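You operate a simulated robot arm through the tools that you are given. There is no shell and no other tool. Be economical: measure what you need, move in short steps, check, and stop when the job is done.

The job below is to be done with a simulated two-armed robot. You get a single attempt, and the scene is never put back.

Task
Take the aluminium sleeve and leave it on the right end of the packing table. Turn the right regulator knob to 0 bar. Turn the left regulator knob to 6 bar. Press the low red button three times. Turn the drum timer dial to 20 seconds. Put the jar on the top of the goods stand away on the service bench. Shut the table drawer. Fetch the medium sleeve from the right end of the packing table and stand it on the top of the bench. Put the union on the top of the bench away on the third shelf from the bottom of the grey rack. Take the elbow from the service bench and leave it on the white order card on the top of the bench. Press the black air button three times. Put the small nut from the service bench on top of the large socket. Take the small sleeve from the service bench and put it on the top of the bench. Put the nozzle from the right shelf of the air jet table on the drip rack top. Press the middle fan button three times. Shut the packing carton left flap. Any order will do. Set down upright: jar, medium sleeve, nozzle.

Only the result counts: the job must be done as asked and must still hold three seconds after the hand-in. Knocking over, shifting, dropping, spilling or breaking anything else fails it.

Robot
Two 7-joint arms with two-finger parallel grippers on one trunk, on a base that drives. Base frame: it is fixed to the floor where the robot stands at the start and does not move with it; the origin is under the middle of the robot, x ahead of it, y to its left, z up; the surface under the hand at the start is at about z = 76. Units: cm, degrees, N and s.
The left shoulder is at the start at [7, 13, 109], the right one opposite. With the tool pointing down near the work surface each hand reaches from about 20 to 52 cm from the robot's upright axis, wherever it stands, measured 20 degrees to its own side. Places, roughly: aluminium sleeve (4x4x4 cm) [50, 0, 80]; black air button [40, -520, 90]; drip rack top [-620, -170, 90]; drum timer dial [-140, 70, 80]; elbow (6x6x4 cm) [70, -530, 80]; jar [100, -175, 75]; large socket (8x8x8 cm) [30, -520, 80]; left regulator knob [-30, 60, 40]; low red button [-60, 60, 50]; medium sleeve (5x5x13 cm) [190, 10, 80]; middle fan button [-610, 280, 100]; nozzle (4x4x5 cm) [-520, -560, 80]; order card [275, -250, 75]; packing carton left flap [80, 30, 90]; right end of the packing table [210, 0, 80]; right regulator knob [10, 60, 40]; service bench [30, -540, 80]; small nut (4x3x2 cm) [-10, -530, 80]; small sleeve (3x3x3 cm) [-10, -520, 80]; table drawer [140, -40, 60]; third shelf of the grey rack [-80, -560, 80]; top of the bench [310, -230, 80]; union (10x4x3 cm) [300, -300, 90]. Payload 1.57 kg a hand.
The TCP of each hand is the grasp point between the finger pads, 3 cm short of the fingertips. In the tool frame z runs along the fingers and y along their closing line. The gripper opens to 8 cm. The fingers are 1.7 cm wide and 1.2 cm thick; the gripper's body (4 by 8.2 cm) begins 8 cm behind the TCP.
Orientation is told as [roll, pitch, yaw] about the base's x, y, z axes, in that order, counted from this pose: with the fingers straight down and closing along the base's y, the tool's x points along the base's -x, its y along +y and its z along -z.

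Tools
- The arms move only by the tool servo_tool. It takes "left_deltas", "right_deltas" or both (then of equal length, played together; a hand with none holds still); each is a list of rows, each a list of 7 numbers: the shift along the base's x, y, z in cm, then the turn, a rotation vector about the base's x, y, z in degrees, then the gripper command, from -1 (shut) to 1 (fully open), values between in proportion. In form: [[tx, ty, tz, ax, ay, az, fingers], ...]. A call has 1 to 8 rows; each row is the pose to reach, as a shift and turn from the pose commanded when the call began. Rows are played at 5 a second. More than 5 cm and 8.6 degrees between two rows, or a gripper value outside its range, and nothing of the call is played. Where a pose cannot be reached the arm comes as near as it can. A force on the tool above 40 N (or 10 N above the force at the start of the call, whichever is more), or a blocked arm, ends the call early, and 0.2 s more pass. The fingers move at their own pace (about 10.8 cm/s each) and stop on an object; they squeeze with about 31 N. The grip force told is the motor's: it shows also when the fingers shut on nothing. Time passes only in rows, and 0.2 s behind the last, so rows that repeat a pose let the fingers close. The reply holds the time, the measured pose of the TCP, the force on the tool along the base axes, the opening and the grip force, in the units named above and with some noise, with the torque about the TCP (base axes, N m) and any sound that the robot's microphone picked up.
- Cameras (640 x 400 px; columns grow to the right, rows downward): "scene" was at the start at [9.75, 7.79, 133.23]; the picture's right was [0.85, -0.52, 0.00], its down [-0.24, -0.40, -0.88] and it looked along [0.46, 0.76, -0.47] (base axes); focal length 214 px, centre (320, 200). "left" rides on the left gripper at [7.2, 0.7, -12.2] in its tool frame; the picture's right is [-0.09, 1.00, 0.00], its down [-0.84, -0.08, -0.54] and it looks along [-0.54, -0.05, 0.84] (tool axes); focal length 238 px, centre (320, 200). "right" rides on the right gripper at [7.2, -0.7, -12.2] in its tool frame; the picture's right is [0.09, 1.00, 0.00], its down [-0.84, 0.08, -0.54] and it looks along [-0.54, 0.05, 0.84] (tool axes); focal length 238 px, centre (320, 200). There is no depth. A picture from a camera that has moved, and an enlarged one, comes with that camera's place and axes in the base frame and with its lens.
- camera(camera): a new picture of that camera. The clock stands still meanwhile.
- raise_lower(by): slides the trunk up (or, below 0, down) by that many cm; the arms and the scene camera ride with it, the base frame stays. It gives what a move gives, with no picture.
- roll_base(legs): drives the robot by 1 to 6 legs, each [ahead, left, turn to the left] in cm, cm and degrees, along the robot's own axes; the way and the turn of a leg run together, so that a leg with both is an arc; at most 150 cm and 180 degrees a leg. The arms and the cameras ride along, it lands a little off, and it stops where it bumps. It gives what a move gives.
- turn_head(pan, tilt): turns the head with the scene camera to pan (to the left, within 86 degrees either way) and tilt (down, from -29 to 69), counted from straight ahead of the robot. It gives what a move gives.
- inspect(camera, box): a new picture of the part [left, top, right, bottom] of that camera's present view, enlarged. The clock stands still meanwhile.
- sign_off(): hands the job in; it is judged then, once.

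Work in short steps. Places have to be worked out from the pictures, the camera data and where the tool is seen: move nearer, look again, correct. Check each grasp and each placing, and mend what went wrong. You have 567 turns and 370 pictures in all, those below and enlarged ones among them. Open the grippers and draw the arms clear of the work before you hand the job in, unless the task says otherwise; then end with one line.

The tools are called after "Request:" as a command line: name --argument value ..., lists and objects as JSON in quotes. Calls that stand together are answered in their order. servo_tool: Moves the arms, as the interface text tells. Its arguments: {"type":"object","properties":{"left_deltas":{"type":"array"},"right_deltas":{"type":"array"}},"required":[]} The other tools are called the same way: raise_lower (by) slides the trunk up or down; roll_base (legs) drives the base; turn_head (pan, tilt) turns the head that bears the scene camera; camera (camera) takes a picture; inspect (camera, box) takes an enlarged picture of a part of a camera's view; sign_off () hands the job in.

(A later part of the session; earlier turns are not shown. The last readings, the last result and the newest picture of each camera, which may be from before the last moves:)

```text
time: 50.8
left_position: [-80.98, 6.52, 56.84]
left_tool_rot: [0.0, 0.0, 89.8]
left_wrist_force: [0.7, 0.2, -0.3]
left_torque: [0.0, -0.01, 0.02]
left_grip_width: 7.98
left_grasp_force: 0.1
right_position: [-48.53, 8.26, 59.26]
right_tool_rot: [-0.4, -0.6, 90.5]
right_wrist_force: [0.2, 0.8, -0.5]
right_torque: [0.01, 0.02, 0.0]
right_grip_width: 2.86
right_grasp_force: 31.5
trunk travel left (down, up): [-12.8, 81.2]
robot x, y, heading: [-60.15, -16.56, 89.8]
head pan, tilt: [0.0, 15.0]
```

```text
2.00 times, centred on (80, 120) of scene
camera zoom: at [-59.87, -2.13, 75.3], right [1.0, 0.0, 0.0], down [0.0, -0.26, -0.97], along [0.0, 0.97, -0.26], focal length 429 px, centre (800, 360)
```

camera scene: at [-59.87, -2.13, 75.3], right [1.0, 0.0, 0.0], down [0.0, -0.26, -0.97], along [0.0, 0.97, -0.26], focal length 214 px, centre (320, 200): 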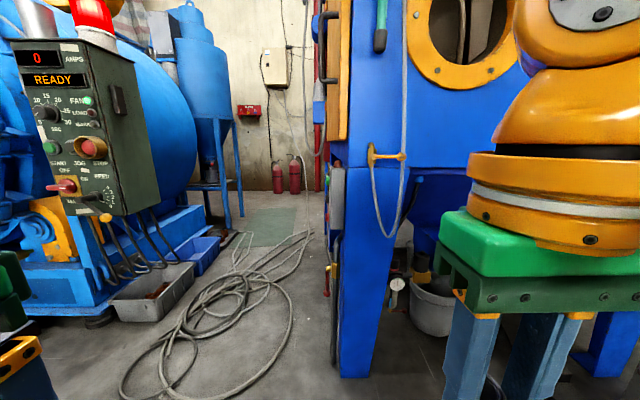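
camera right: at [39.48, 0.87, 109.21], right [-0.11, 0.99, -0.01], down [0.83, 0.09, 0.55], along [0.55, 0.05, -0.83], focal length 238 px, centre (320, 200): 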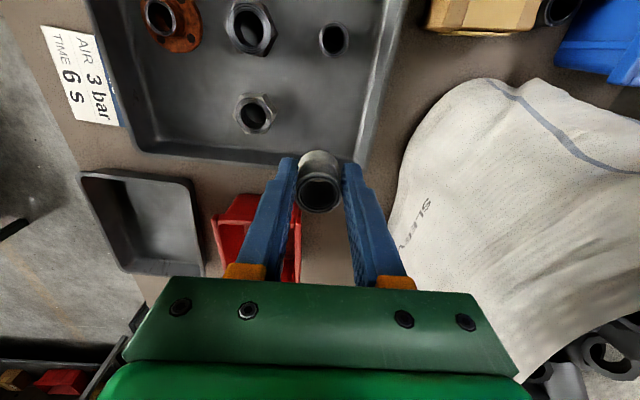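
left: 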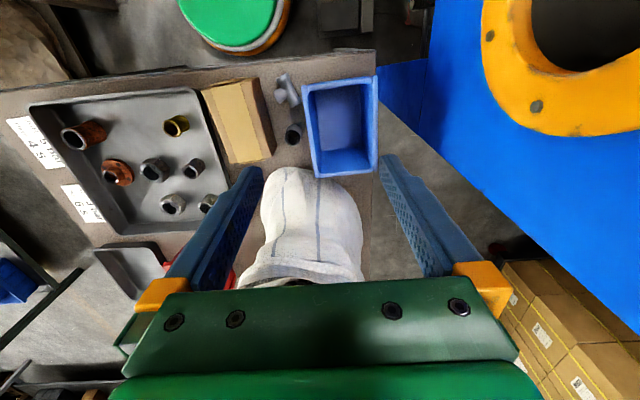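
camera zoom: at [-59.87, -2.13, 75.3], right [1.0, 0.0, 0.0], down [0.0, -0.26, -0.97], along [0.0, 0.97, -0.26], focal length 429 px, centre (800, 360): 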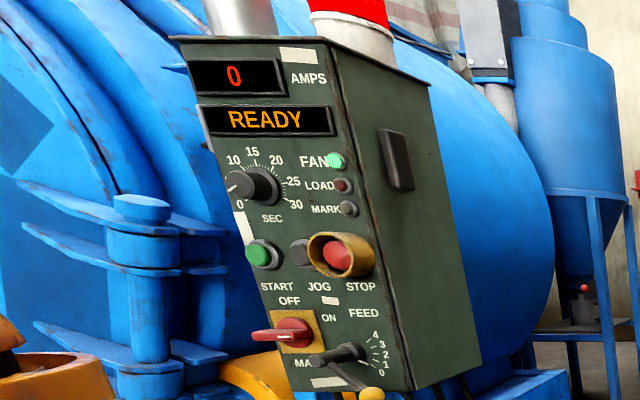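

The low red button sits on a small box on the cabinet's left side, facing -x. First I view the regulators closely: move the right hand aside to the right, then drive in front.

Request:
servo_tool --right_deltas '[[4, 0, 0, 0, 0, 0, -1], [8, 0, 0, 0, 0, 0, -1], [12, 0, 0, 0, 0, 0, -1], [16, 0, 0, 0, 0, 0, -1], [20, 0, 0, 0, 0, 0, -1]]'

Request:
roll_base --legs '[[8, -20, 0]]'

Request:
raise_lower --by -10

Request:
turn_head --pan -10 --tilt 20

Request:
camera --camera "scene"

```text
time: 52.0
left_position: [-80.99, 6.37, 56.87]
left_tool_rot: [-0.1, 0.0, 89.8]
left_wrist_force: [0.7, -0.3, 0.4]
left_torque: [-0.01, 0.03, -0.01]
left_grip_width: 7.99
left_grasp_force: 0.0
right_position: [-33.43, 13.1, 56.57]
right_tool_rot: [-0.4, -0.7, 90.5]
right_wrist_force: [-0.9, 0.2, 0.0]
right_torque: [-0.02, -0.02, -0.02]
right_grip_width: 2.87
right_grasp_force: 30.9
right hand out of reach, approached as far as the arm can: row 1, 2, 3, 4, 5
trunk travel left (down, up): [-12.8, 81.2]
robot x, y, heading: [-60.2, -16.29, 89.8]
head pan, tilt: [0.0, 15.0]
```

```text
time: 53.7
left_position: [-60.45, 14.5, 56.88]
left_tool_rot: [0.0, -0.1, 89.8]
left_wrist_force: [0.5, 0.4, -0.5]
left_torque: [0.02, 0.01, -0.01]
left_grip_width: 7.99
left_grasp_force: 0.0
right_position: [-12.97, 21.27, 56.69]
right_tool_rot: [-0.4, -0.7, 90.5]
right_wrist_force: [0.4, 0.3, 0.2]
right_torque: [-0.02, 0.01, 0.02]
right_grip_width: 2.88
right_grasp_force: 30.8
trunk travel left (down, up): [-12.8, 81.2]
robot x, y, heading: [-39.3, -8.41, 89.8]
head pan, tilt: [0.0, 15.0]
```

```text
time: 55.0
left_position: [-60.44, 14.51, 46.82]
left_tool_rot: [-0.1, 0.0, 89.9]
left_wrist_force: [0.0, 0.4, -1.1]
left_torque: [0.03, 0.01, 0.01]
left_grip_width: 8.0
left_grasp_force: 0.0
right_position: [-12.82, 21.2, 46.68]
right_tool_rot: [-0.4, -0.6, 90.4]
right_wrist_force: [0.2, -0.2, 0.2]
right_torque: [0.0, 0.0, 0.01]
right_grip_width: 2.85
right_grasp_force: 31.4
trunk travel left (down, up): [-2.8, 91.2]
robot x, y, heading: [-39.63, -8.3, 89.8]
head pan, tilt: [0.0, 15.0]
```

```text
time: 55.8
left_position: [-60.5, 14.5, 46.86]
left_tool_rot: [0.0, 0.0, 89.8]
left_wrist_force: [-0.1, -0.8, 0.3]
left_torque: [-0.03, 0.01, 0.03]
left_grip_width: 8.0
left_grasp_force: 0.1
right_position: [-12.92, 21.25, 46.64]
right_tool_rot: [-0.5, -0.7, 90.5]
right_wrist_force: [-0.5, -0.6, -0.3]
right_torque: [0.04, 0.04, 0.02]
right_grip_width: 2.87
right_grasp_force: 30.6
trunk travel left (down, up): [-2.8, 91.2]
robot x, y, heading: [-39.3, -9.08, 89.9]
head pan, tilt: [-10.0, 20.0]
```

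```text
338 pictures are left
camera scene: at [-37.7, 5.75, 64.5], right [0.98, -0.18, 0.0], down [-0.06, -0.34, -0.94], along [0.17, 0.93, -0.34], focal length 214 px, centre (320, 200)
```

scene: 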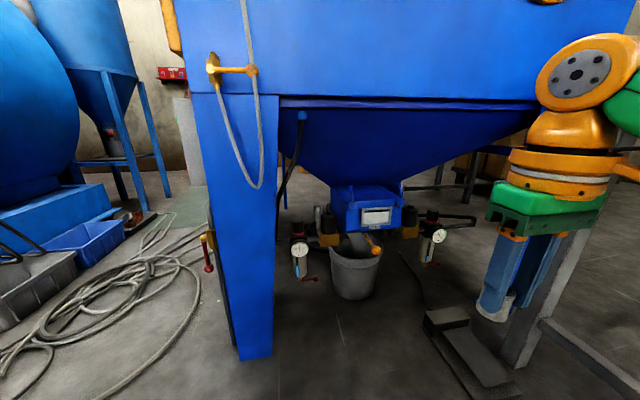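

Both regulators are visible. Zoom on them.

Request:
inspect --camera "scene" --box '[270, 200, 350, 290]'

Request:
inspect --camera "scene" --box '[390, 190, 480, 280]'

```text
4.44 times, centred on (310, 245) of scene
camera zoom: at [-37.7, 5.75, 64.5], right [0.98, -0.18, 0.0], down [-0.06, -0.34, -0.94], along [0.17, 0.93, -0.34], focal length 953 px, centre (364, 0)
```

zoom: 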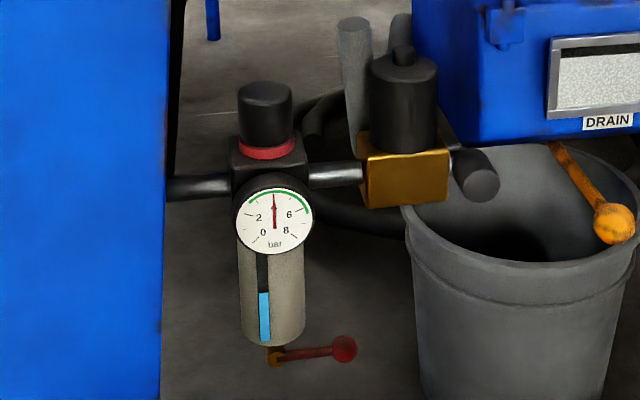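

```text
4.44 times, centred on (435, 235) of scene
camera zoom: at [-37.7, 5.75, 64.5], right [0.98, -0.18, 0.0], down [-0.06, -0.34, -0.94], along [0.17, 0.93, -0.34], focal length 953 px, centre (-191, 44)
```

zoom: 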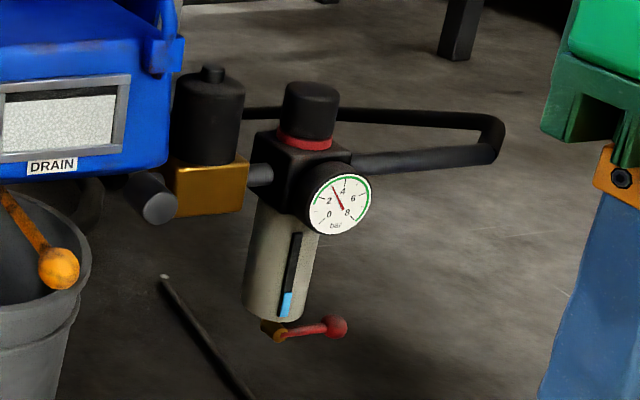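

Both regulators have vertical-axis knobs: left at about (-34, 60, 38) reading 4 bar, right at (8, 60, 37) reading 3 bar. I tilt the left hand forward and bring it in front of the left knob.

Request:
servo_tool --left_deltas '[[3.8, 2, 1, 7, 0, 0, 1], [7.6, 4, 2, 14, 0, 0, 1], [11.4, 6, 3, 21, 0, 0, 1], [15.2, 8, 4, 28, 0, 0, 1], [19, 10, 5, 35, 0, 0, 1], [22.8, 12, 6, 42, 0, 0, 1], [26.5, 14, 7, 48, 0, 0, 1]]'

Request:
camera --camera "left"

Request:
camera --camera "scene"

```text
time: 57.4
left_position: [-49.31, 24.69, 50.47]
left_tool_rot: [0.1, -47.6, 89.7]
left_wrist_force: [-0.4, -0.5, 0.9]
left_torque: [0.01, -0.01, 0.01]
left_grip_width: 8.01
left_grasp_force: 0.1
left hand out of reach, approached as far as the arm can: row 3, 4, 5, 6, 7
right_position: [-12.94, 21.25, 46.62]
right_tool_rot: [-0.3, -0.7, 90.5]
right_wrist_force: [-0.2, 0.5, -0.9]
right_torque: [0.03, -0.05, -0.04]
right_grip_width: 2.85
right_grasp_force: 30.8
trunk travel left (down, up): [-2.8, 91.2]
robot x, y, heading: [-39.47, -8.55, 89.7]
head pan, tilt: [-10.0, 20.0]
```

```text
335 pictures are left
camera left: at [-50.1, 10.88, 53.38], right [-1.0, 0.06, 0.07], down [0.08, 0.16, 0.98], along [0.05, 0.98, -0.17], focal length 238 px, centre (320, 200)
```

left: 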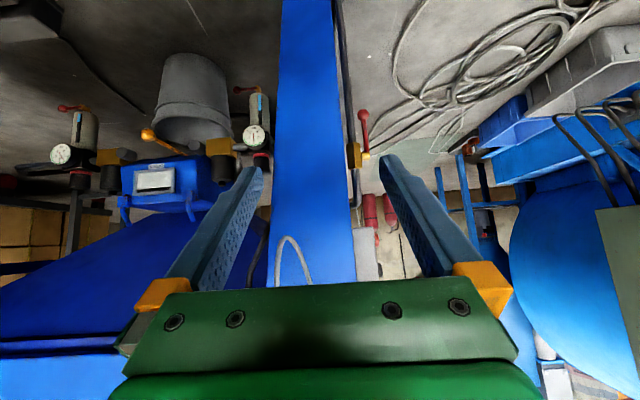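

```text
334 pictures are left
camera scene: at [-37.69, 5.75, 64.49], right [0.98, -0.18, 0.0], down [-0.06, -0.34, -0.94], along [0.17, 0.92, -0.34], focal length 214 px, centre (320, 200)
```

scene: 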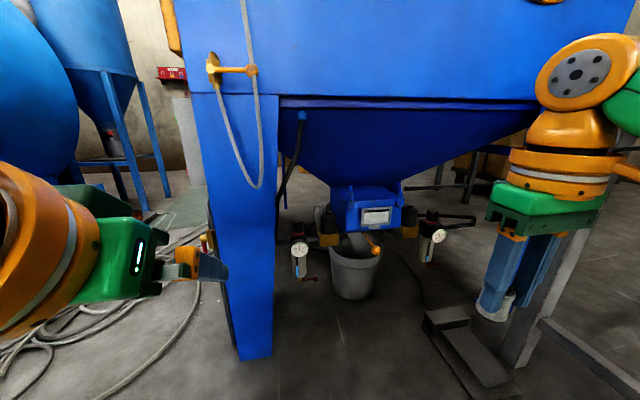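

The arm is cramped with the trunk so low; I raise the trunk 25 cm and turn the base 20° right so the knob lies on the left hand's side.

Request:
raise_lower --by 25

Request:
roll_base --legs '[[0, 0, -20]]'

Request:
servo_tool --left_deltas '[[3, 3, -2, 0, 0, 0, 1], [6, 6, -4, 0, 0, 0, 1]]'

Request:
camera --camera "scene"

```text
time: 59.9
left_position: [-49.37, 24.77, 75.36]
left_tool_rot: [0.2, -47.6, 89.8]
left_wrist_force: [0.1, 0.3, 0.7]
left_torque: [-0.03, 0.01, -0.04]
left_grip_width: 8.01
left_grasp_force: 0.0
right_position: [-12.91, 21.29, 71.49]
right_tool_rot: [-0.3, -0.7, 90.5]
right_wrist_force: [-1.0, 0.9, -0.3]
right_torque: [-0.01, 0.0, -0.02]
right_grip_width: 2.87
right_grasp_force: 31.6
trunk travel left (down, up): [-27.8, 66.2]
robot x, y, heading: [-39.37, -8.2, 89.8]
head pan, tilt: [-10.0, 20.0]
```

```text
time: 61.4
left_position: [-37.27, 26.17, 75.4]
left_tool_rot: [0.2, -47.5, 69.4]
left_wrist_force: [-0.2, 0.3, -0.8]
left_torque: [-0.01, 0.0, -0.03]
left_grip_width: 7.98
left_grasp_force: 0.0
right_position: [-4.37, 10.35, 71.59]
right_tool_rot: [-0.4, -0.6, 70.3]
right_wrist_force: [-0.6, -0.2, -0.5]
right_torque: [-0.01, -0.02, -0.02]
right_grip_width: 2.87
right_grasp_force: 31.1
trunk travel left (down, up): [-27.8, 66.2]
robot x, y, heading: [-39.38, -8.35, 70.1]
head pan, tilt: [-10.0, 20.0]
```

```text
time: 62.0
left_position: [-35.62, 30.73, 73.3]
left_tool_rot: [0.2, -47.6, 69.5]
left_wrist_force: [0.0, 0.5, -0.4]
left_torque: [0.03, 0.02, -0.01]
left_grip_width: 8.0
left_grasp_force: 0.0
left hand out of reach, approached as far as the arm can: row 1, 2
right_position: [-4.34, 10.33, 71.65]
right_tool_rot: [-0.4, -0.8, 70.3]
right_wrist_force: [0.3, -0.5, -0.7]
right_torque: [-0.03, 0.01, 0.01]
right_grip_width: 2.87
right_grasp_force: 30.9
trunk travel left (down, up): [-27.8, 66.2]
robot x, y, heading: [-39.57, -8.53, 69.6]
head pan, tilt: [-10.0, 20.0]
```

```text
333 pictures are left
camera scene: at [-32.92, 4.29, 89.5], right [0.86, -0.51, 0.0], down [-0.17, -0.29, -0.94], along [0.47, 0.81, -0.34], focal length 214 px, centre (320, 200)
```

scene: 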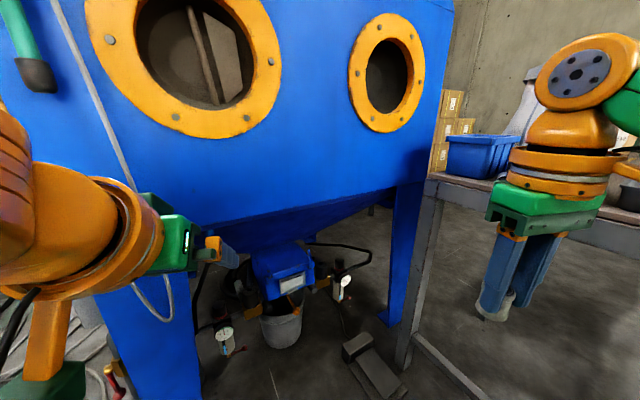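

The hand stalls up here; lower heights should suit a forward-tilted tool better. I move it down step by step.

Request:
servo_tool --left_deltas '[[0, 0, -4.5, 0, 0, 0, 1], [0, 0, -9, 0, 0, 0, 1], [0, 0, -13.5, 0, 0, 0, 1], [0, 0, -18, 0, 0, 0, 1], [0, 3, -22, 0, 0, 0, 1], [0, 6, -24, 0, 0, 0, 1], [0, 9, -26, 0, 0, 0, 1]]'

Request:
camera --camera "scene"

```text
time: 63.6
left_position: [-35.74, 40.15, 47.33]
left_tool_rot: [0.3, -47.5, 69.4]
left_wrist_force: [0.3, 0.2, -0.5]
left_torque: [-0.01, 0.0, 0.0]
left_grip_width: 8.0
left_grasp_force: 0.1
right_position: [-4.34, 10.26, 71.69]
right_tool_rot: [-0.4, -0.7, 70.3]
right_wrist_force: [-0.3, -0.8, -0.1]
right_torque: [0.01, 0.0, 0.0]
right_grip_width: 2.83
right_grasp_force: 31.2
trunk travel left (down, up): [-27.8, 66.2]
robot x, y, heading: [-39.01, -8.24, 69.5]
head pan, tilt: [-10.0, 20.0]
```

```text
332 pictures are left
camera scene: at [-32.91, 4.35, 89.49], right [0.86, -0.51, 0.0], down [-0.17, -0.3, -0.94], along [0.47, 0.81, -0.34], focal length 214 px, centre (320, 200)
```

scene: 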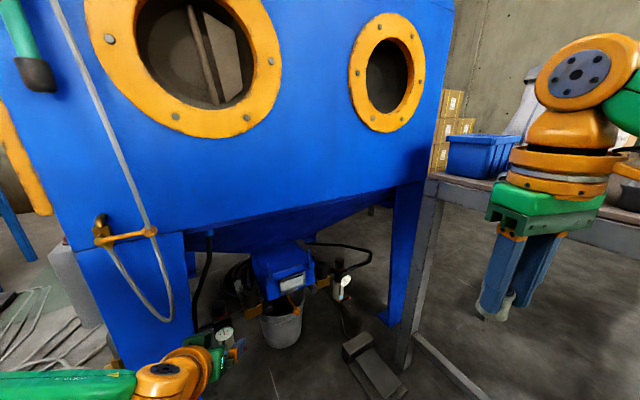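

Works down here. I check the left camera view.

Request:
camera --camera "left"

```text
331 pictures are left
camera left: at [-41.16, 27.33, 50.32], right [-0.91, 0.4, 0.07], down [0.13, 0.13, 0.98], along [0.39, 0.91, -0.17], focal length 238 px, centre (320, 200)
```

left: 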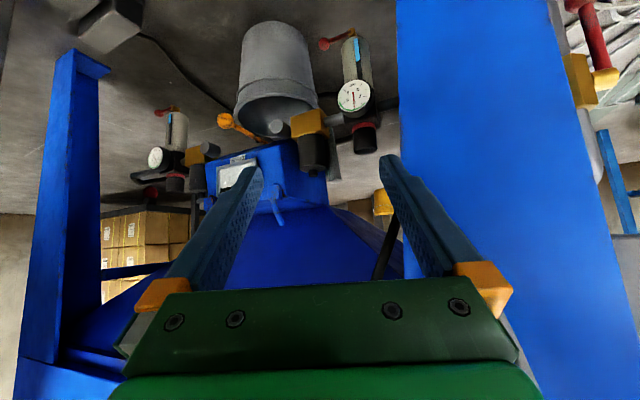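

The left knob measures about (-34.4, 59, 38), with the leg's inner edge close at x≈-40. I approach from the right side: yaw the hand ~30° and go to a standoff with a 5 cm opening.

Request:
servo_tool --left_deltas '[[0.7, 2.7, -0.4, 0, 0, 8, 0.25], [1.4, 5.4, -0.8, 0, 0, 16, 0.25], [2.1, 8, -1.3, 0, 0, 24, 0.25], [2.7, 10.5, -1.8, 0, 0, 30.5, 0.25]]'

Request:
camera --camera "left"

```text
time: 64.6
left_position: [-42.19, 46.6, 49.51]
left_tool_rot: [0.1, -47.6, 100.1]
left_wrist_force: [0.0, 1.1, -0.2]
left_torque: [-0.01, 0.0, 0.02]
left_grip_width: 4.97
left_grasp_force: 0.0
left hand out of reach, approached as far as the arm can: row 1, 2, 3, 4
right_position: [-4.34, 10.38, 71.7]
right_tool_rot: [-0.4, -0.7, 70.3]
right_wrist_force: [-0.3, 0.3, -0.5]
right_torque: [0.01, -0.01, 0.0]
right_grip_width: 2.89
right_grasp_force: 31.0
trunk travel left (down, up): [-27.8, 66.2]
robot x, y, heading: [-39.55, -8.47, 69.9]
head pan, tilt: [-10.0, 20.0]
```

```text
330 pictures are left
camera left: at [-40.37, 32.91, 52.72], right [-0.99, -0.12, 0.07], down [0.05, 0.18, 0.98], along [-0.13, 0.98, -0.17], focal length 238 px, centre (320, 200)
```

left: 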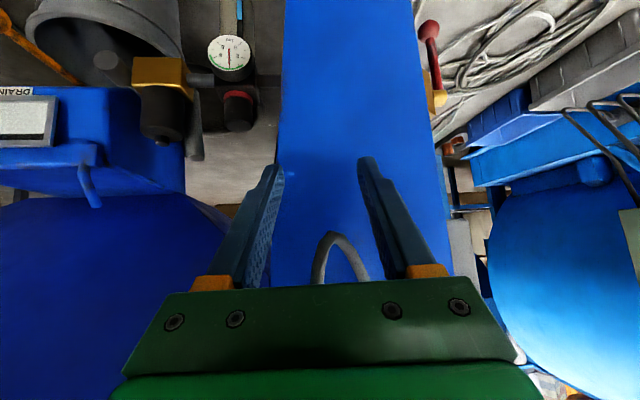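

The hand is at its reach limit; I pull it back and shift the base right and forward (no turn).

Request:
servo_tool --left_deltas '[[0, -4, 1, 0, 0, 0, 0.25], [1, -8, 2, 0, 0, 0, 0.25]]'

Request:
roll_base --legs '[[12.3, -10.4, 0]]'

Request:
camera --camera "left"

```text
time: 65.2
left_position: [-41.54, 38.77, 51.66]
left_tool_rot: [0.3, -47.7, 100.1]
left_wrist_force: [0.0, -0.3, 0.9]
left_torque: [-0.01, -0.01, -0.01]
left_grip_width: 5.02
left_grasp_force: 0.1
right_position: [-4.41, 10.3, 71.67]
right_tool_rot: [-0.4, -0.7, 70.3]
right_wrist_force: [-0.8, -0.4, -0.5]
right_torque: [-0.02, 0.03, 0.0]
right_grip_width: 2.85
right_grasp_force: 31.1
trunk travel left (down, up): [-27.8, 66.2]
robot x, y, heading: [-39.01, -8.53, 70.0]
head pan, tilt: [-10.0, 20.0]
```

```text
time: 66.7
left_position: [-27.65, 46.9, 51.69]
left_tool_rot: [0.3, -47.6, 100.0]
left_wrist_force: [0.6, 0.4, 0.3]
left_torque: [0.01, 0.0, -0.01]
left_grip_width: 4.99
left_grasp_force: 0.1
right_position: [9.66, 18.4, 71.52]
right_tool_rot: [-0.4, -0.7, 70.4]
right_wrist_force: [0.3, 0.4, -1.0]
right_torque: [0.0, 0.0, 0.0]
right_grip_width: 2.85
right_grasp_force: 30.8
trunk travel left (down, up): [-27.8, 66.2]
robot x, y, heading: [-25.55, -0.63, 69.7]
head pan, tilt: [-10.0, 20.0]
```

```text
329 pictures are left
camera left: at [-25.78, 33.07, 54.65], right [-0.99, -0.12, 0.07], down [0.05, 0.18, 0.98], along [-0.13, 0.98, -0.17], focal length 238 px, centre (320, 200)
```

left: 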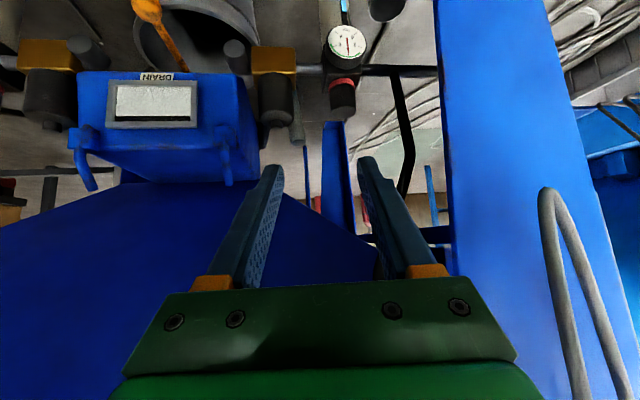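

Triangulated knob: about (-34, 63, 36). I go to a 10 cm standoff along the tool axis.

Request:
servo_tool --left_deltas '[[-1.7, 3, -2.8, 0, 0, 0, 0.25], [-3.4, 6, -5.6, 0, 0, 0, 0.25], [-5.1, 8.9, -8.5, 0, 0, 0, 0.25]]'

Request:
camera --camera "left"

```text
time: 67.5
left_position: [-32.78, 55.49, 42.99]
left_tool_rot: [0.3, -47.6, 100.2]
left_wrist_force: [-0.1, 0.5, -0.2]
left_torque: [-0.03, 0.0, 0.0]
left_grip_width: 5.0
left_grasp_force: 0.1
right_position: [9.68, 18.45, 71.52]
right_tool_rot: [-0.5, -0.7, 70.4]
right_wrist_force: [-0.1, 0.1, -0.1]
right_torque: [0.03, 0.01, -0.02]
right_grip_width: 2.85
right_grasp_force: 31.4
trunk travel left (down, up): [-27.8, 66.2]
robot x, y, heading: [-25.64, -0.13, 70.0]
head pan, tilt: [-10.0, 20.0]
```

```text
328 pictures are left
camera left: at [-31.06, 41.74, 45.92], right [-0.99, -0.12, 0.07], down [0.05, 0.18, 0.98], along [-0.13, 0.98, -0.17], focal length 238 px, centre (320, 200)
```

left: 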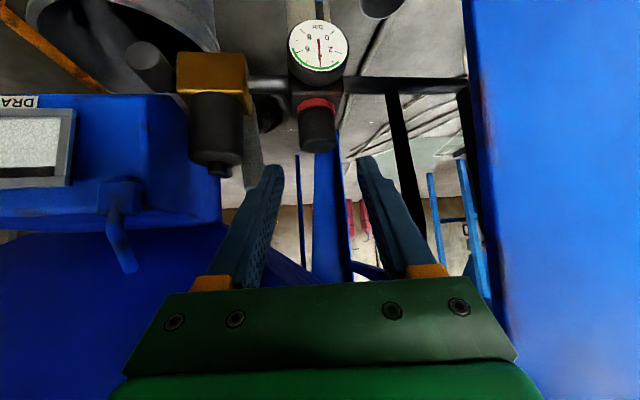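

Knob now triangulated at (-34.3, 64.4, 34.6), about 3.6 cm wide. I move in with 6 cm opening, then close and see.

Request:
servo_tool --left_deltas '[[-0.5, 2.8, -2.3, 0, 0, 0, 0.5], [-1, 5.6, -4.7, 0, 0, 0, 0.5], [-1.5, 8.4, -7, 0, 0, 0, 0.5]]'

Request:
camera --camera "left"

```text
time: 68.2
left_position: [-36.08, 59.22, 41.55]
left_tool_rot: [-0.5, -47.2, 99.5]
left_wrist_force: [9.8, -1.4, 0.7]
left_torque: [0.07, 0.87, 0.78]
left_grip_width: 5.85
left_grasp_force: 0.1
left hand out of reach, approached as far as the arm can: row 1, 2, 3
right_position: [9.78, 18.22, 71.62]
right_tool_rot: [-0.4, -0.7, 70.2]
right_wrist_force: [0.0, 0.5, -0.3]
right_torque: [0.0, 0.01, 0.0]
right_grip_width: 2.85
right_grasp_force: 30.7
trunk travel left (down, up): [-27.8, 66.2]
robot x, y, heading: [-25.4, -0.66, 69.5]
head pan, tilt: [-10.0, 20.0]
stopped in row 3 (left hand): the force on the tool passed its limit at 51 N (the readings are from after the stop); the commanded pose is now the measured one
```

```text
327 pictures are left
camera left: at [-34.57, 45.48, 44.61], right [-0.99, -0.1, 0.06], down [0.04, 0.18, 0.98], along [-0.11, 0.98, -0.17], focal length 238 px, centre (320, 200)
```

left: 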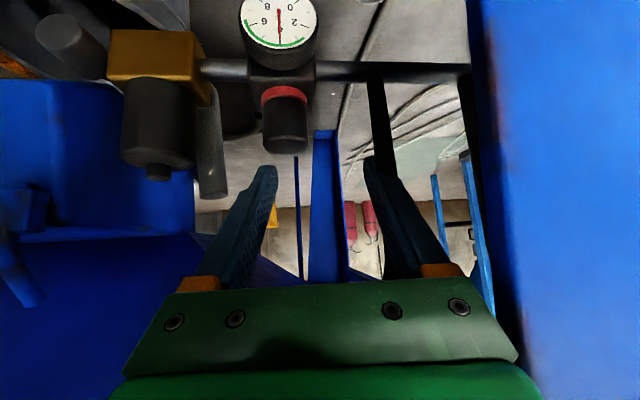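

Out of reach again and the hand brushed the leg. I back away, and drive the base 7 cm forward.

Request:
servo_tool --left_deltas '[[2, -3, 2, 0, 0, 0, 0.5], [5, -7, 4, 0, 0, 0, 0.5]]'

Request:
roll_base --legs '[[7.2, -0.5, 0]]'

Request:
camera --camera "left"

```text
refused: row 2 steps farther than a row can; nothing moved
```

```text
time: 69.2
left_position: [-33.23, 65.7, 41.51]
left_tool_rot: [-0.4, -47.3, 99.6]
left_wrist_force: [0.7, 0.0, -0.7]
left_torque: [0.0, -0.03, -0.01]
left_grip_width: 6.0
left_grasp_force: 0.2
right_position: [12.77, 24.67, 71.59]
right_tool_rot: [-0.4, -0.7, 70.1]
right_wrist_force: [-1.4, 1.0, 0.3]
right_torque: [-0.02, -0.02, -0.03]
right_grip_width: 2.86
right_grasp_force: 30.8
trunk travel left (down, up): [-27.8, 66.2]
robot x, y, heading: [-22.53, 6.32, 69.5]
head pan, tilt: [-10.0, 20.0]
```

```text
326 pictures are left
camera left: at [-31.73, 51.96, 44.53], right [-0.99, -0.1, 0.06], down [0.04, 0.18, 0.98], along [-0.11, 0.98, -0.18], focal length 238 px, centre (320, 200)
```

left: 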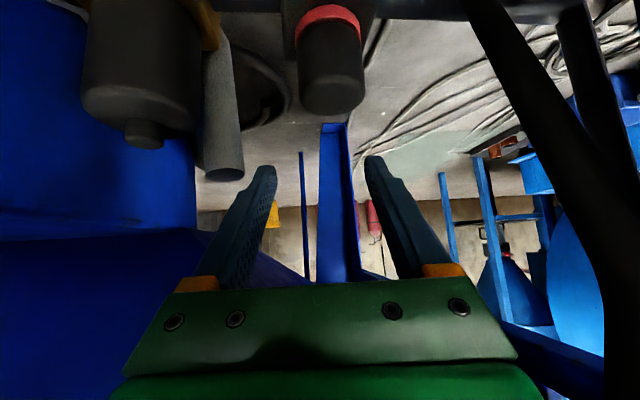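

The hand now sits right above the knob (at (-34.3, 64.3, 34.3)). I lower it around the knob and close.

Request:
servo_tool --left_deltas '[[-0.8, -1.2, -2.5, 0, 0, 0, 0.5], [-1.1, -1.8, -5.3, 0, 0, 0, 0.5]]'

Request:
camera --camera "left"

```text
time: 69.8
left_position: [-35.23, 62.81, 38.55]
left_tool_rot: [-0.3, -47.2, 99.7]
left_wrist_force: [1.4, 0.2, 1.7]
left_torque: [-0.1, 0.08, 0.11]
left_grip_width: 6.22
left_grasp_force: 2.0
left hand out of reach, approached as far as the arm can: row 1, 2
right_position: [12.84, 24.74, 71.68]
right_tool_rot: [-0.4, -0.6, 70.1]
right_wrist_force: [0.2, -0.9, -0.4]
right_torque: [-0.01, 0.01, 0.01]
right_grip_width: 2.85
right_grasp_force: 31.0
trunk travel left (down, up): [-27.8, 66.2]
robot x, y, heading: [-22.4, 6.25, 69.5]
head pan, tilt: [-10.0, 20.0]
```

```text
325 pictures are left
camera left: at [-33.76, 49.08, 41.64], right [-0.99, -0.1, 0.06], down [0.04, 0.18, 0.98], along [-0.11, 0.98, -0.17], focal length 238 px, centre (320, 200)
```

left: 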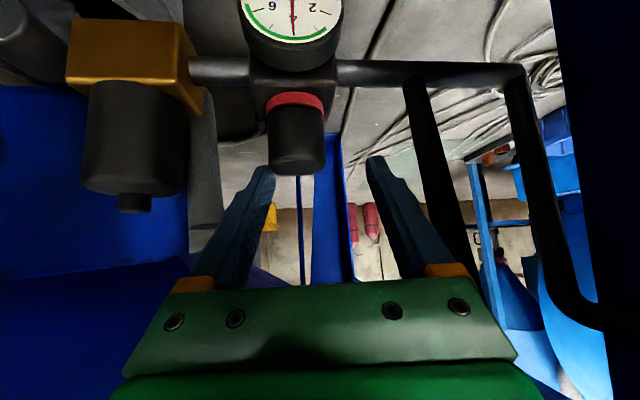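

The arm is limited by the relative yaw. I back the hand out, and will turn the base to heading ~92 so hand and base align.

Request:
servo_tool --left_deltas '[[0.5, -1, 3, 0, 0, 0, 0.5], [2, -4, 6, 0, 0, 0, 0.5], [3, -8, 8, 0, 0, 0, 0.5], [4, -12, 9, 0, 0, -8, 0.5], [5, -16, 10, 0, 0, -16, 0.5], [6, -20, 10, 0, 0, -24, 0.5], [7, -24, 10, 0, 0, -30, 0.5]]'

```text
time: 71.5
left_position: [-24.28, 49.17, 50.25]
left_tool_rot: [-0.2, -47.1, 69.5]
left_wrist_force: [0.4, 0.6, 0.8]
left_torque: [0.0, 0.04, 0.04]
left_grip_width: 5.99
left_grasp_force: 0.1
left hand out of reach, approached as far as the arm can: row 5, 6, 7
right_position: [12.73, 24.65, 71.6]
right_tool_rot: [-0.4, -0.8, 70.1]
right_wrist_force: [0.2, -0.6, 0.2]
right_torque: [-0.03, 0.0, 0.04]
right_grip_width: 2.83
right_grasp_force: 30.9
trunk travel left (down, up): [-27.8, 66.2]
robot x, y, heading: [-22.35, 5.88, 69.6]
head pan, tilt: [-10.0, 20.0]
```

I back the base 8 cm, turn it left 22°, then view.

Request:
roll_base --legs '[[-8, 0, 0], [0, 0, 22]]'

Request:
servo_tool --left_deltas '[[4, 1, 0, 0, 0, 0, 0.5], [8, 2, 0, 0, 0, 0, 0.5], [11, 3, 0, 0, 0, 0, 0.5]]'

Request:
camera --camera "left"

Request:
camera --camera "scene"

```text
time: 73.7
left_position: [-43.13, 37.73, 50.25]
left_tool_rot: [-0.3, -47.2, 91.7]
left_wrist_force: [0.1, -0.3, -1.1]
left_torque: [-0.03, 0.0, 0.04]
left_grip_width: 6.02
left_grasp_force: 0.0
right_position: [0.41, 29.02, 71.72]
right_tool_rot: [-0.4, -0.7, 92.2]
right_wrist_force: [0.0, -0.5, 0.0]
right_torque: [0.01, -0.01, 0.01]
right_grip_width: 2.87
right_grasp_force: 31.4
trunk travel left (down, up): [-27.8, 66.2]
robot x, y, heading: [-25.08, -1.52, 91.7]
head pan, tilt: [-10.0, 20.0]
```

```text
time: 74.5
left_position: [-35.33, 39.96, 50.65]
left_tool_rot: [-0.3, -47.1, 91.7]
left_wrist_force: [0.1, -0.1, -0.2]
left_torque: [-0.03, -0.01, 0.03]
left_grip_width: 6.01
left_grasp_force: 0.1
left hand out of reach, approached as far as the arm can: row 3
right_position: [0.28, 28.83, 71.63]
right_tool_rot: [-0.3, -0.7, 92.2]
right_wrist_force: [-0.2, -0.8, 0.2]
right_torque: [-0.01, 0.01, -0.01]
right_grip_width: 2.86
right_grasp_force: 31.2
trunk travel left (down, up): [-27.8, 66.2]
robot x, y, heading: [-25.03, -1.44, 91.7]
head pan, tilt: [-10.0, 20.0]
```

```text
324 pictures are left
camera left: at [-35.68, 26.07, 53.8], right [-1.0, 0.04, 0.06], down [0.07, 0.17, 0.98], along [0.03, 0.98, -0.18], focal length 238 px, centre (320, 200)
```

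left: 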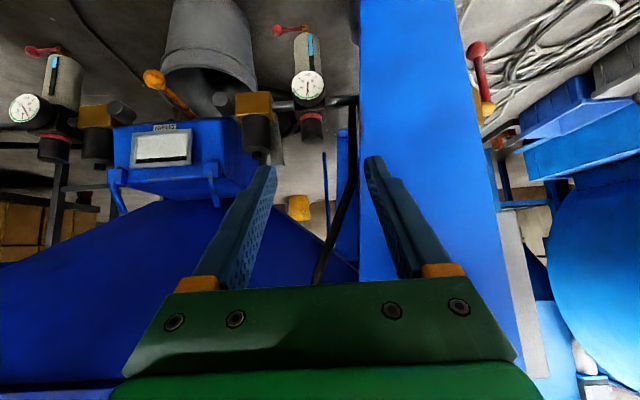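

```text
323 pictures are left
camera scene: at [-23.93, 12.73, 89.49], right [0.99, -0.15, 0.0], down [-0.05, -0.34, -0.94], along [0.14, 0.93, -0.34], focal length 214 px, centre (320, 200)
```

scene: 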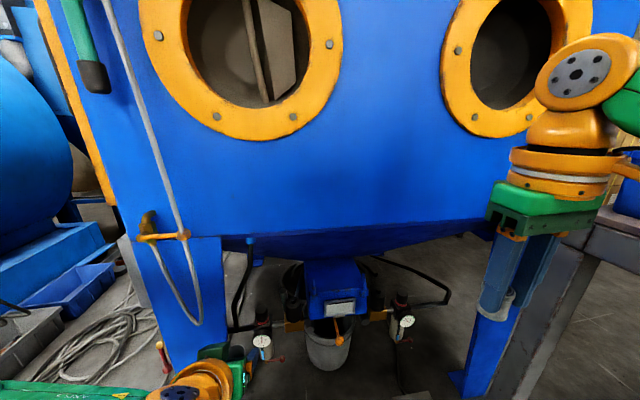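

Now aligned. I extend the hand toward the knob with a slight yaw to keep the wrist off the leg, staying above the knob.

Request:
servo_tool --left_deltas '[[1, 4.5, -1, 0, 0, 3, 0.5], [2, 9, -2, 0, 0, 6, 0.5], [2.5, 13.5, -4, 0, 0, 7, 0.5], [2.5, 17.5, -6, 0, 0, 7, 0.5]]'

Request:
camera --camera "left"

```text
time: 75.5
left_position: [-40.74, 48.49, 49.62]
left_tool_rot: [-0.7, -47.0, 98.8]
left_wrist_force: [7.9, -27.2, 20.2]
left_torque: [0.05, 0.35, 0.72]
left_grip_width: 5.61
left_grasp_force: 0.2
left hand out of reach, approached as far as the arm can: row 1, 2, 3, 4
right_position: [0.52, 28.17, 71.8]
right_tool_rot: [-0.2, -1.4, 92.3]
right_wrist_force: [-0.4, -0.5, -0.6]
right_torque: [0.02, 0.01, 0.01]
right_grip_width: 2.84
right_grasp_force: 30.8
trunk travel left (down, up): [-27.8, 66.2]
robot x, y, heading: [-25.1, -1.56, 91.8]
head pan, tilt: [-10.0, 20.0]
stopped in row 4 (left hand): the force on the tool passed its limit at 52 N (the readings are from after the stop); the commanded pose is now the measured one
```

```text
322 pictures are left
camera left: at [-39.53, 34.65, 52.78], right [-1.0, -0.08, 0.06], down [0.04, 0.18, 0.98], along [-0.09, 0.98, -0.18], focal length 238 px, centre (320, 200)
```

left: 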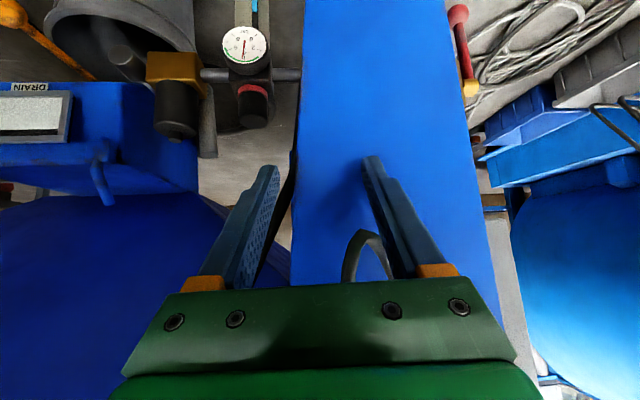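

Relative yaw outward is not possible for this arm here. The left hand suits the right knob with the base turned right; I'll do that one first. Back off from the leg, tuck the right hand inward.

Request:
servo_tool --left_deltas '[[0.5, -4, 1, 0, 0, 0, 0.5], [1, -7, 1, 0, 0, -7, 0.5], [1, -7, 1, 0, 0, -7, 0.5]]' --right_deltas '[[-3, 0, 0, 0, 0, 0, -1], [-6, 0, 1, 0, 0, 0, -1], [-9, 0, 2, 0, 0, 0, -1]]'

Request:
roll_base --legs '[[-10, 0, 0], [0, 0, -32]]'

Request:
camera --camera "scene"

```text
time: 76.3
left_position: [-40.41, 41.79, 49.98]
left_tool_rot: [-0.7, -46.3, 91.9]
left_wrist_force: [-0.1, -0.2, -0.6]
left_torque: [-0.01, -0.02, 0.02]
left_grip_width: 6.01
left_grasp_force: 0.0
right_position: [-8.77, 28.9, 73.45]
right_tool_rot: [-0.4, -0.7, 92.2]
right_wrist_force: [0.1, 0.1, -0.2]
right_torque: [-0.03, 0.02, 0.01]
right_grip_width: 2.87
right_grasp_force: 31.5
trunk travel left (down, up): [-27.8, 66.2]
robot x, y, heading: [-25.19, -1.4, 91.6]
head pan, tilt: [-10.0, 20.0]
```

```text
time: 79.0
left_position: [-14.9, 33.06, 49.92]
left_tool_rot: [-0.8, -46.3, 60.1]
left_wrist_force: [-0.5, -0.1, -0.3]
left_torque: [0.03, 0.0, -0.01]
left_grip_width: 5.99
left_grasp_force: 0.0
right_position: [5.1, 5.37, 73.57]
right_tool_rot: [-0.4, -0.8, 60.6]
right_wrist_force: [-0.1, 0.0, -0.7]
right_torque: [-0.03, -0.02, 0.0]
right_grip_width: 2.86
right_grasp_force: 30.6
trunk travel left (down, up): [-27.8, 66.2]
robot x, y, heading: [-24.81, -11.95, 59.8]
head pan, tilt: [-10.0, 20.0]
```

```text
321 pictures are left
camera scene: at [-16.33, -0.32, 89.49], right [0.77, -0.64, 0.0], down [-0.22, -0.26, -0.94], along [0.6, 0.72, -0.34], focal length 214 px, centre (320, 200)
```

scene: 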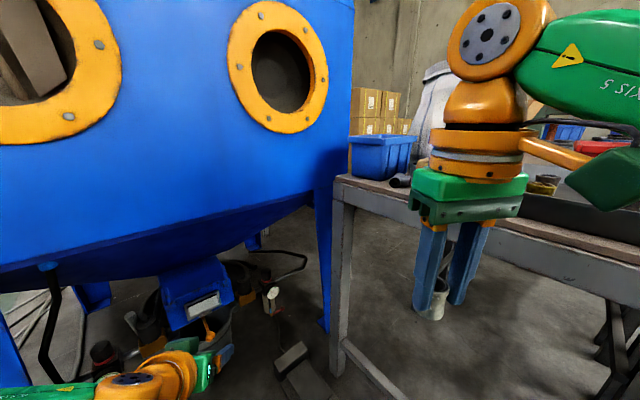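

I drive ahead ~12 cm and take the left camera view.

Request:
roll_base --legs '[[11, 2, 0]]'

Request:
camera --camera "left"

```text
time: 80.2
left_position: [-11.07, 43.64, 49.9]
left_tool_rot: [-0.6, -46.4, 60.0]
left_wrist_force: [0.2, 1.1, -0.6]
left_torque: [0.01, -0.04, -0.02]
left_grip_width: 6.0
left_grasp_force: 0.1
right_position: [9.01, 15.95, 73.44]
right_tool_rot: [-0.4, -0.7, 60.5]
right_wrist_force: [0.3, 0.3, -1.1]
right_torque: [-0.02, 0.02, -0.01]
right_grip_width: 2.86
right_grasp_force: 31.4
trunk travel left (down, up): [-27.8, 66.2]
robot x, y, heading: [-20.86, -1.26, 59.7]
head pan, tilt: [-10.0, 20.0]
```

```text
320 pictures are left
camera left: at [-18.65, 32.11, 53.23], right [-0.83, 0.56, 0.06], down [0.15, 0.13, 0.98], along [0.54, 0.82, -0.19], focal length 238 px, centre (320, 200)
```

left: 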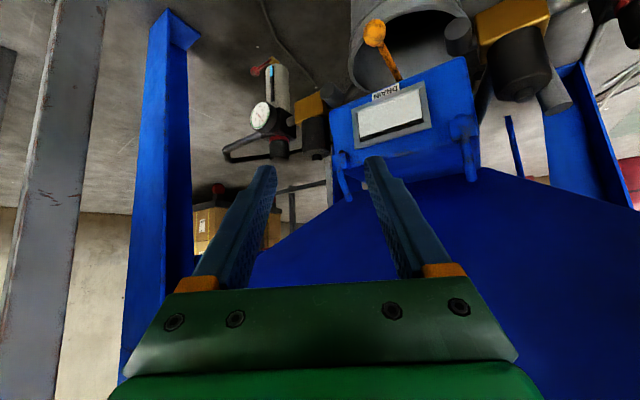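

Right knob triangulates to (11.7, 64.4, 34.6). I move the left hand to a standoff.

Request:
servo_tool --left_deltas '[[4, 1, -1, 0, 0, 0, 0.5], [8, 2, -2, 0, 0, 0, 0.5], [12, 4, -3, 0, 0, 0, 0.5], [15, 7, -4, 0, 0, 0, 0.5], [17, 10.5, -5.5, 0, 0, 0, 0.5], [19, 14, -7, 0, 0, 0, 0.5]]'

Request:
camera --camera "left"

```text
time: 81.6
left_position: [-6.83, 52.84, 49.27]
left_tool_rot: [-0.7, -46.4, 60.1]
left_wrist_force: [-0.5, 0.6, -0.2]
left_torque: [-0.02, 0.01, 0.03]
left_grip_width: 6.01
left_grasp_force: 0.0
left hand out of reach, approached as far as the arm can: row 2, 3, 4, 5, 6
right_position: [9.01, 15.98, 73.41]
right_tool_rot: [-0.3, -0.7, 60.5]
right_wrist_force: [-1.1, -0.2, -0.5]
right_torque: [0.01, 0.01, -0.03]
right_grip_width: 2.87
right_grasp_force: 30.9
trunk travel left (down, up): [-27.8, 66.2]
robot x, y, heading: [-21.0, -1.27, 59.9]
head pan, tilt: [-10.0, 20.0]
```

```text
319 pictures are left
camera left: at [-14.5, 41.28, 52.53], right [-0.83, 0.56, 0.06], down [0.15, 0.12, 0.98], along [0.54, 0.82, -0.19], focal length 238 px, centre (320, 200)
```

left: 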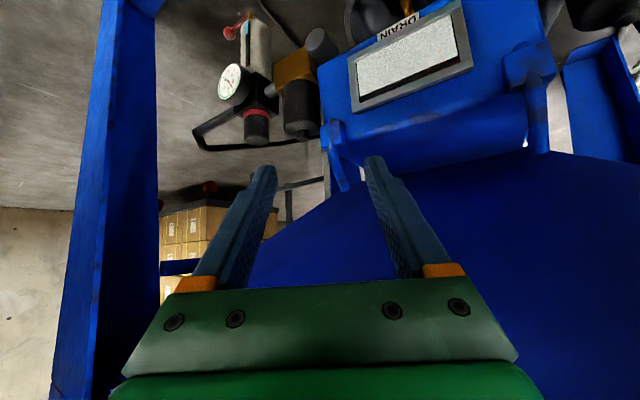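

The left hand can only work at about 15 cm left of the robot's midline, so the base must turn more to the right. Pull the hand back, tuck the right hand in.

Request:
servo_tool --left_deltas '[[-1, -3, 0, 0, 0, 0, 0.5], [-2, -6, 0, 0, 0, 0, 0.5], [-2, -8, 0, 0, 0, 0, 0.5]]' --right_deltas '[[-4.3, 0.6, 0, 0, 0, 0, -1], [-8.6, 1.2, 0, 0, 0, 0, -1], [-12.9, 1.7, 0, 0, 0, 0, -1]]'

Request:
roll_base --legs '[[0, 0, -15], [9.5, 8, 0]]'

Request:
camera --camera "left"

Request:
camera --camera "scene"

```text
time: 82.4
left_position: [-8.98, 44.07, 49.5]
left_tool_rot: [-0.8, -46.4, 60.1]
left_wrist_force: [0.5, -0.1, 0.1]
left_torque: [-0.02, 0.04, 0.0]
left_grip_width: 5.99
left_grasp_force: 0.0
right_position: [-3.72, 17.42, 73.7]
right_tool_rot: [-0.4, -0.7, 60.5]
right_wrist_force: [0.2, 0.0, -0.5]
right_torque: [0.05, 0.02, 0.01]
right_grip_width: 2.85
right_grasp_force: 30.9
trunk travel left (down, up): [-27.8, 66.2]
robot x, y, heading: [-21.29, -1.23, 59.9]
head pan, tilt: [-10.0, 20.0]
```

```text
time: 84.5
left_position: [3.44, 49.82, 50.07]
left_tool_rot: [0.1, -46.9, 44.5]
left_wrist_force: [-0.6, 0.3, 0.0]
left_torque: [-0.01, 0.0, 0.01]
left_grip_width: 5.98
left_grasp_force: 0.1
right_position: [1.53, 22.55, 73.9]
right_tool_rot: [0.2, -1.3, 45.7]
right_wrist_force: [-0.4, 1.3, -0.2]
right_torque: [-0.02, 0.01, -0.01]
right_grip_width: 2.86
right_grasp_force: 31.0
trunk travel left (down, up): [-27.8, 66.2]
robot x, y, heading: [-19.79, 9.87, 44.9]
head pan, tilt: [-10.0, 20.0]
stopped in leg 2: the robot was blocked; the commanded pose is now the measured one
```

```text
318 pictures are left
camera left: at [-6.95, 40.53, 53.19], right [-0.65, 0.75, 0.07], down [0.18, 0.07, 0.98], along [0.74, 0.65, -0.18], focal length 238 px, centre (320, 200)
```

left: 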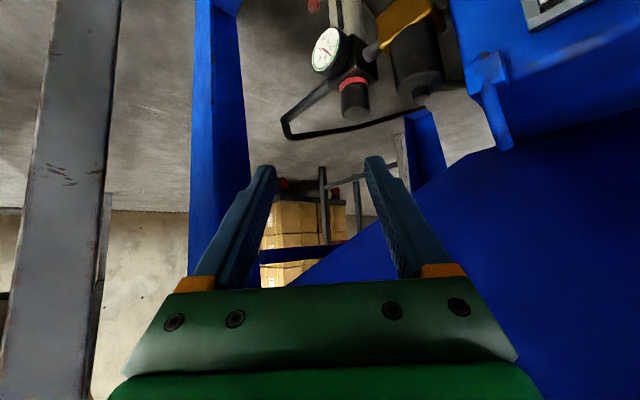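

```text
317 pictures are left
camera scene: at [-8.75, 17.55, 89.66], right [0.57, -0.82, -0.01], down [-0.28, -0.18, -0.94], along [0.77, 0.54, -0.34], focal length 214 px, centre (320, 200)
```

scene: 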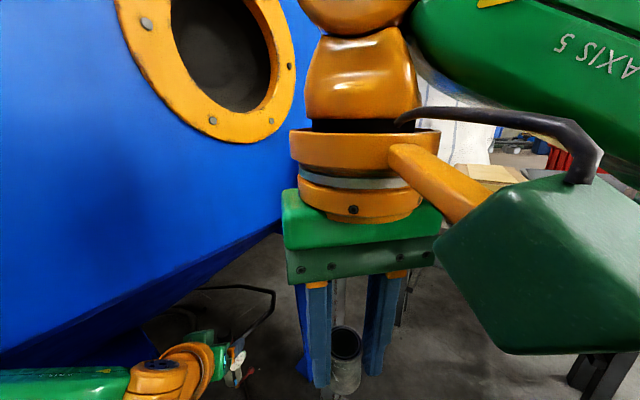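

The base got blocked 3 cm early; I ease back 1.5 cm so nothing is pressed, then extend the left hand toward the right knob at (11.4, 64.4, 34.3).

Request:
roll_base --legs '[[-1.5, -0.5, 0]]'

Request:
servo_tool --left_deltas '[[2, 3.2, -1.5, 0, 0, 0, 0.5], [4, 6.5, -3, 0, 0, 0, 0.5], [6, 9.7, -4.5, 0, 0, 0, 0.5], [8, 13, -6.5, 0, 0, 0, 0.5]]'

Request:
camera --camera "left"

```text
time: 85.3
left_position: [2.72, 48.99, 49.48]
left_tool_rot: [-0.7, -46.2, 45.2]
left_wrist_force: [0.1, -0.4, 0.3]
left_torque: [0.01, -0.02, 0.01]
left_grip_width: 6.01
left_grasp_force: 0.0
right_position: [0.81, 21.99, 73.82]
right_tool_rot: [-0.4, -0.8, 45.5]
right_wrist_force: [0.6, -0.1, -0.9]
right_torque: [0.04, 0.01, -0.01]
right_grip_width: 2.83
right_grasp_force: 30.8
trunk travel left (down, up): [-27.8, 66.2]
robot x, y, heading: [-21.04, 8.51, 45.0]
head pan, tilt: [-10.0, 20.0]
```

```text
time: 86.3
left_position: [5.95, 59.35, 45.92]
left_tool_rot: [0.6, -45.9, 43.5]
left_wrist_force: [0.3, -0.2, 0.2]
left_torque: [-0.03, -0.02, -0.01]
left_grip_width: 6.01
left_grasp_force: 0.0
left hand out of reach, approached as far as the arm can: row 2, 3, 4
right_position: [1.82, 20.95, 73.42]
right_tool_rot: [0.6, -0.8, 45.4]
right_wrist_force: [0.3, 0.0, -0.3]
right_torque: [0.02, 0.01, 0.01]
right_grip_width: 2.88
right_grasp_force: 31.2
trunk travel left (down, up): [-27.8, 66.2]
robot x, y, heading: [-20.69, 8.47, 44.6]
head pan, tilt: [-10.0, 20.0]
```

```text
316 pictures are left
camera left: at [-4.49, 50.22, 49.3], right [-0.64, 0.76, 0.07], down [0.2, 0.07, 0.98], along [0.74, 0.64, -0.2], focal length 238 px, centre (320, 200)
```

left: 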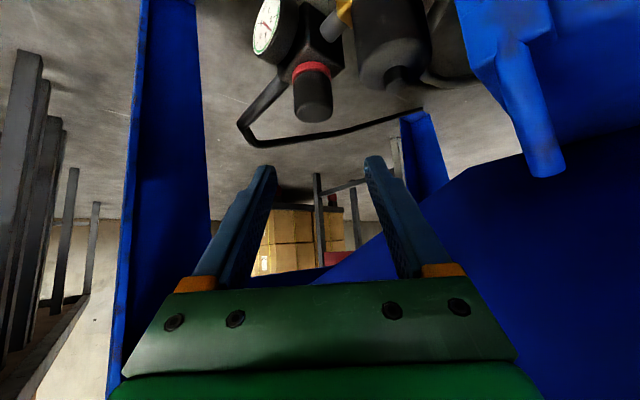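

Reach stops at ~54 cm ahead. I check what blocked the base by looking down.

Request:
turn_head --pan 20 --tilt 60

Request:
camera --camera "scene"

Request:
turn_head --pan -45 --tilt 60

Request:
camera --camera "scene"

```text
time: 87.4
left_position: [5.67, 59.22, 45.74]
left_tool_rot: [0.7, -45.6, 43.4]
left_wrist_force: [-0.1, 0.1, 0.8]
left_torque: [0.01, 0.01, 0.02]
left_grip_width: 5.99
left_grasp_force: 0.0
right_position: [1.76, 20.96, 73.45]
right_tool_rot: [0.8, -0.8, 45.4]
right_wrist_force: [-0.7, 0.1, 0.4]
right_torque: [0.0, 0.01, -0.02]
right_grip_width: 2.89
right_grasp_force: 30.8
trunk travel left (down, up): [-27.8, 66.2]
robot x, y, heading: [-20.74, 8.12, 44.7]
head pan, tilt: [20.0, 60.0]
```

```text
315 pictures are left
camera scene: at [-13.4, 16.83, 83.65], right [0.9, -0.43, -0.02], down [-0.37, -0.78, -0.51], along [0.2, 0.47, -0.86], focal length 214 px, centre (320, 200)
```

scene: 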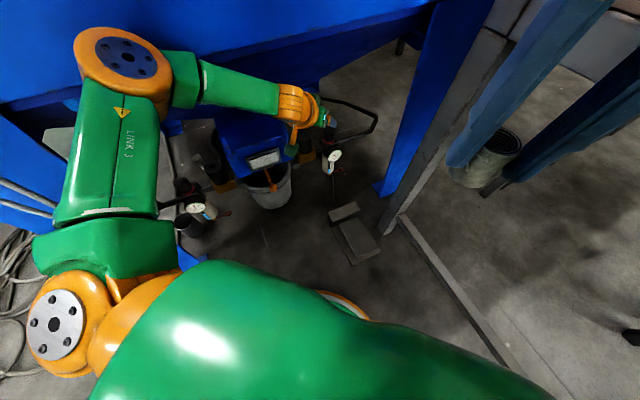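

```text
time: 88.7
left_position: [5.68, 59.19, 45.85]
left_tool_rot: [0.8, -45.6, 43.3]
left_wrist_force: [0.7, -0.6, 0.1]
left_torque: [0.0, 0.01, -0.02]
left_grip_width: 6.02
left_grasp_force: 0.1
right_position: [1.61, 21.01, 73.57]
right_tool_rot: [0.7, -0.8, 45.3]
right_wrist_force: [-0.7, 0.2, -0.5]
right_torque: [0.02, 0.01, 0.02]
right_grip_width: 2.86
right_grasp_force: 31.1
trunk travel left (down, up): [-27.8, 66.2]
robot x, y, heading: [-20.45, 8.29, 45.1]
head pan, tilt: [-45.0, 60.0]
```

```text
314 pictures are left
camera scene: at [-9.6, 10.74, 83.56], right [0.0, -1.0, -0.02], down [-0.87, 0.01, -0.49], along [0.49, 0.01, -0.87], focal length 214 px, centre (320, 200)
```

scene: 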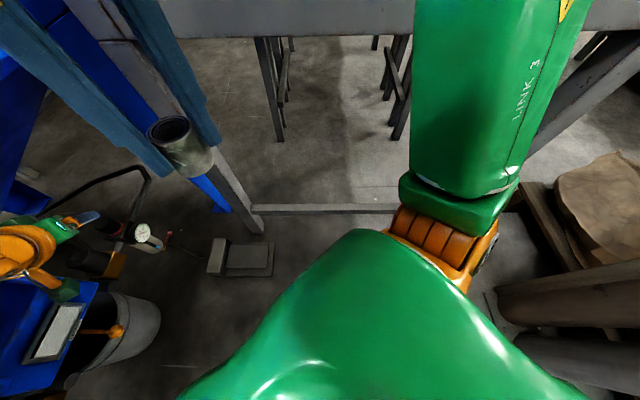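

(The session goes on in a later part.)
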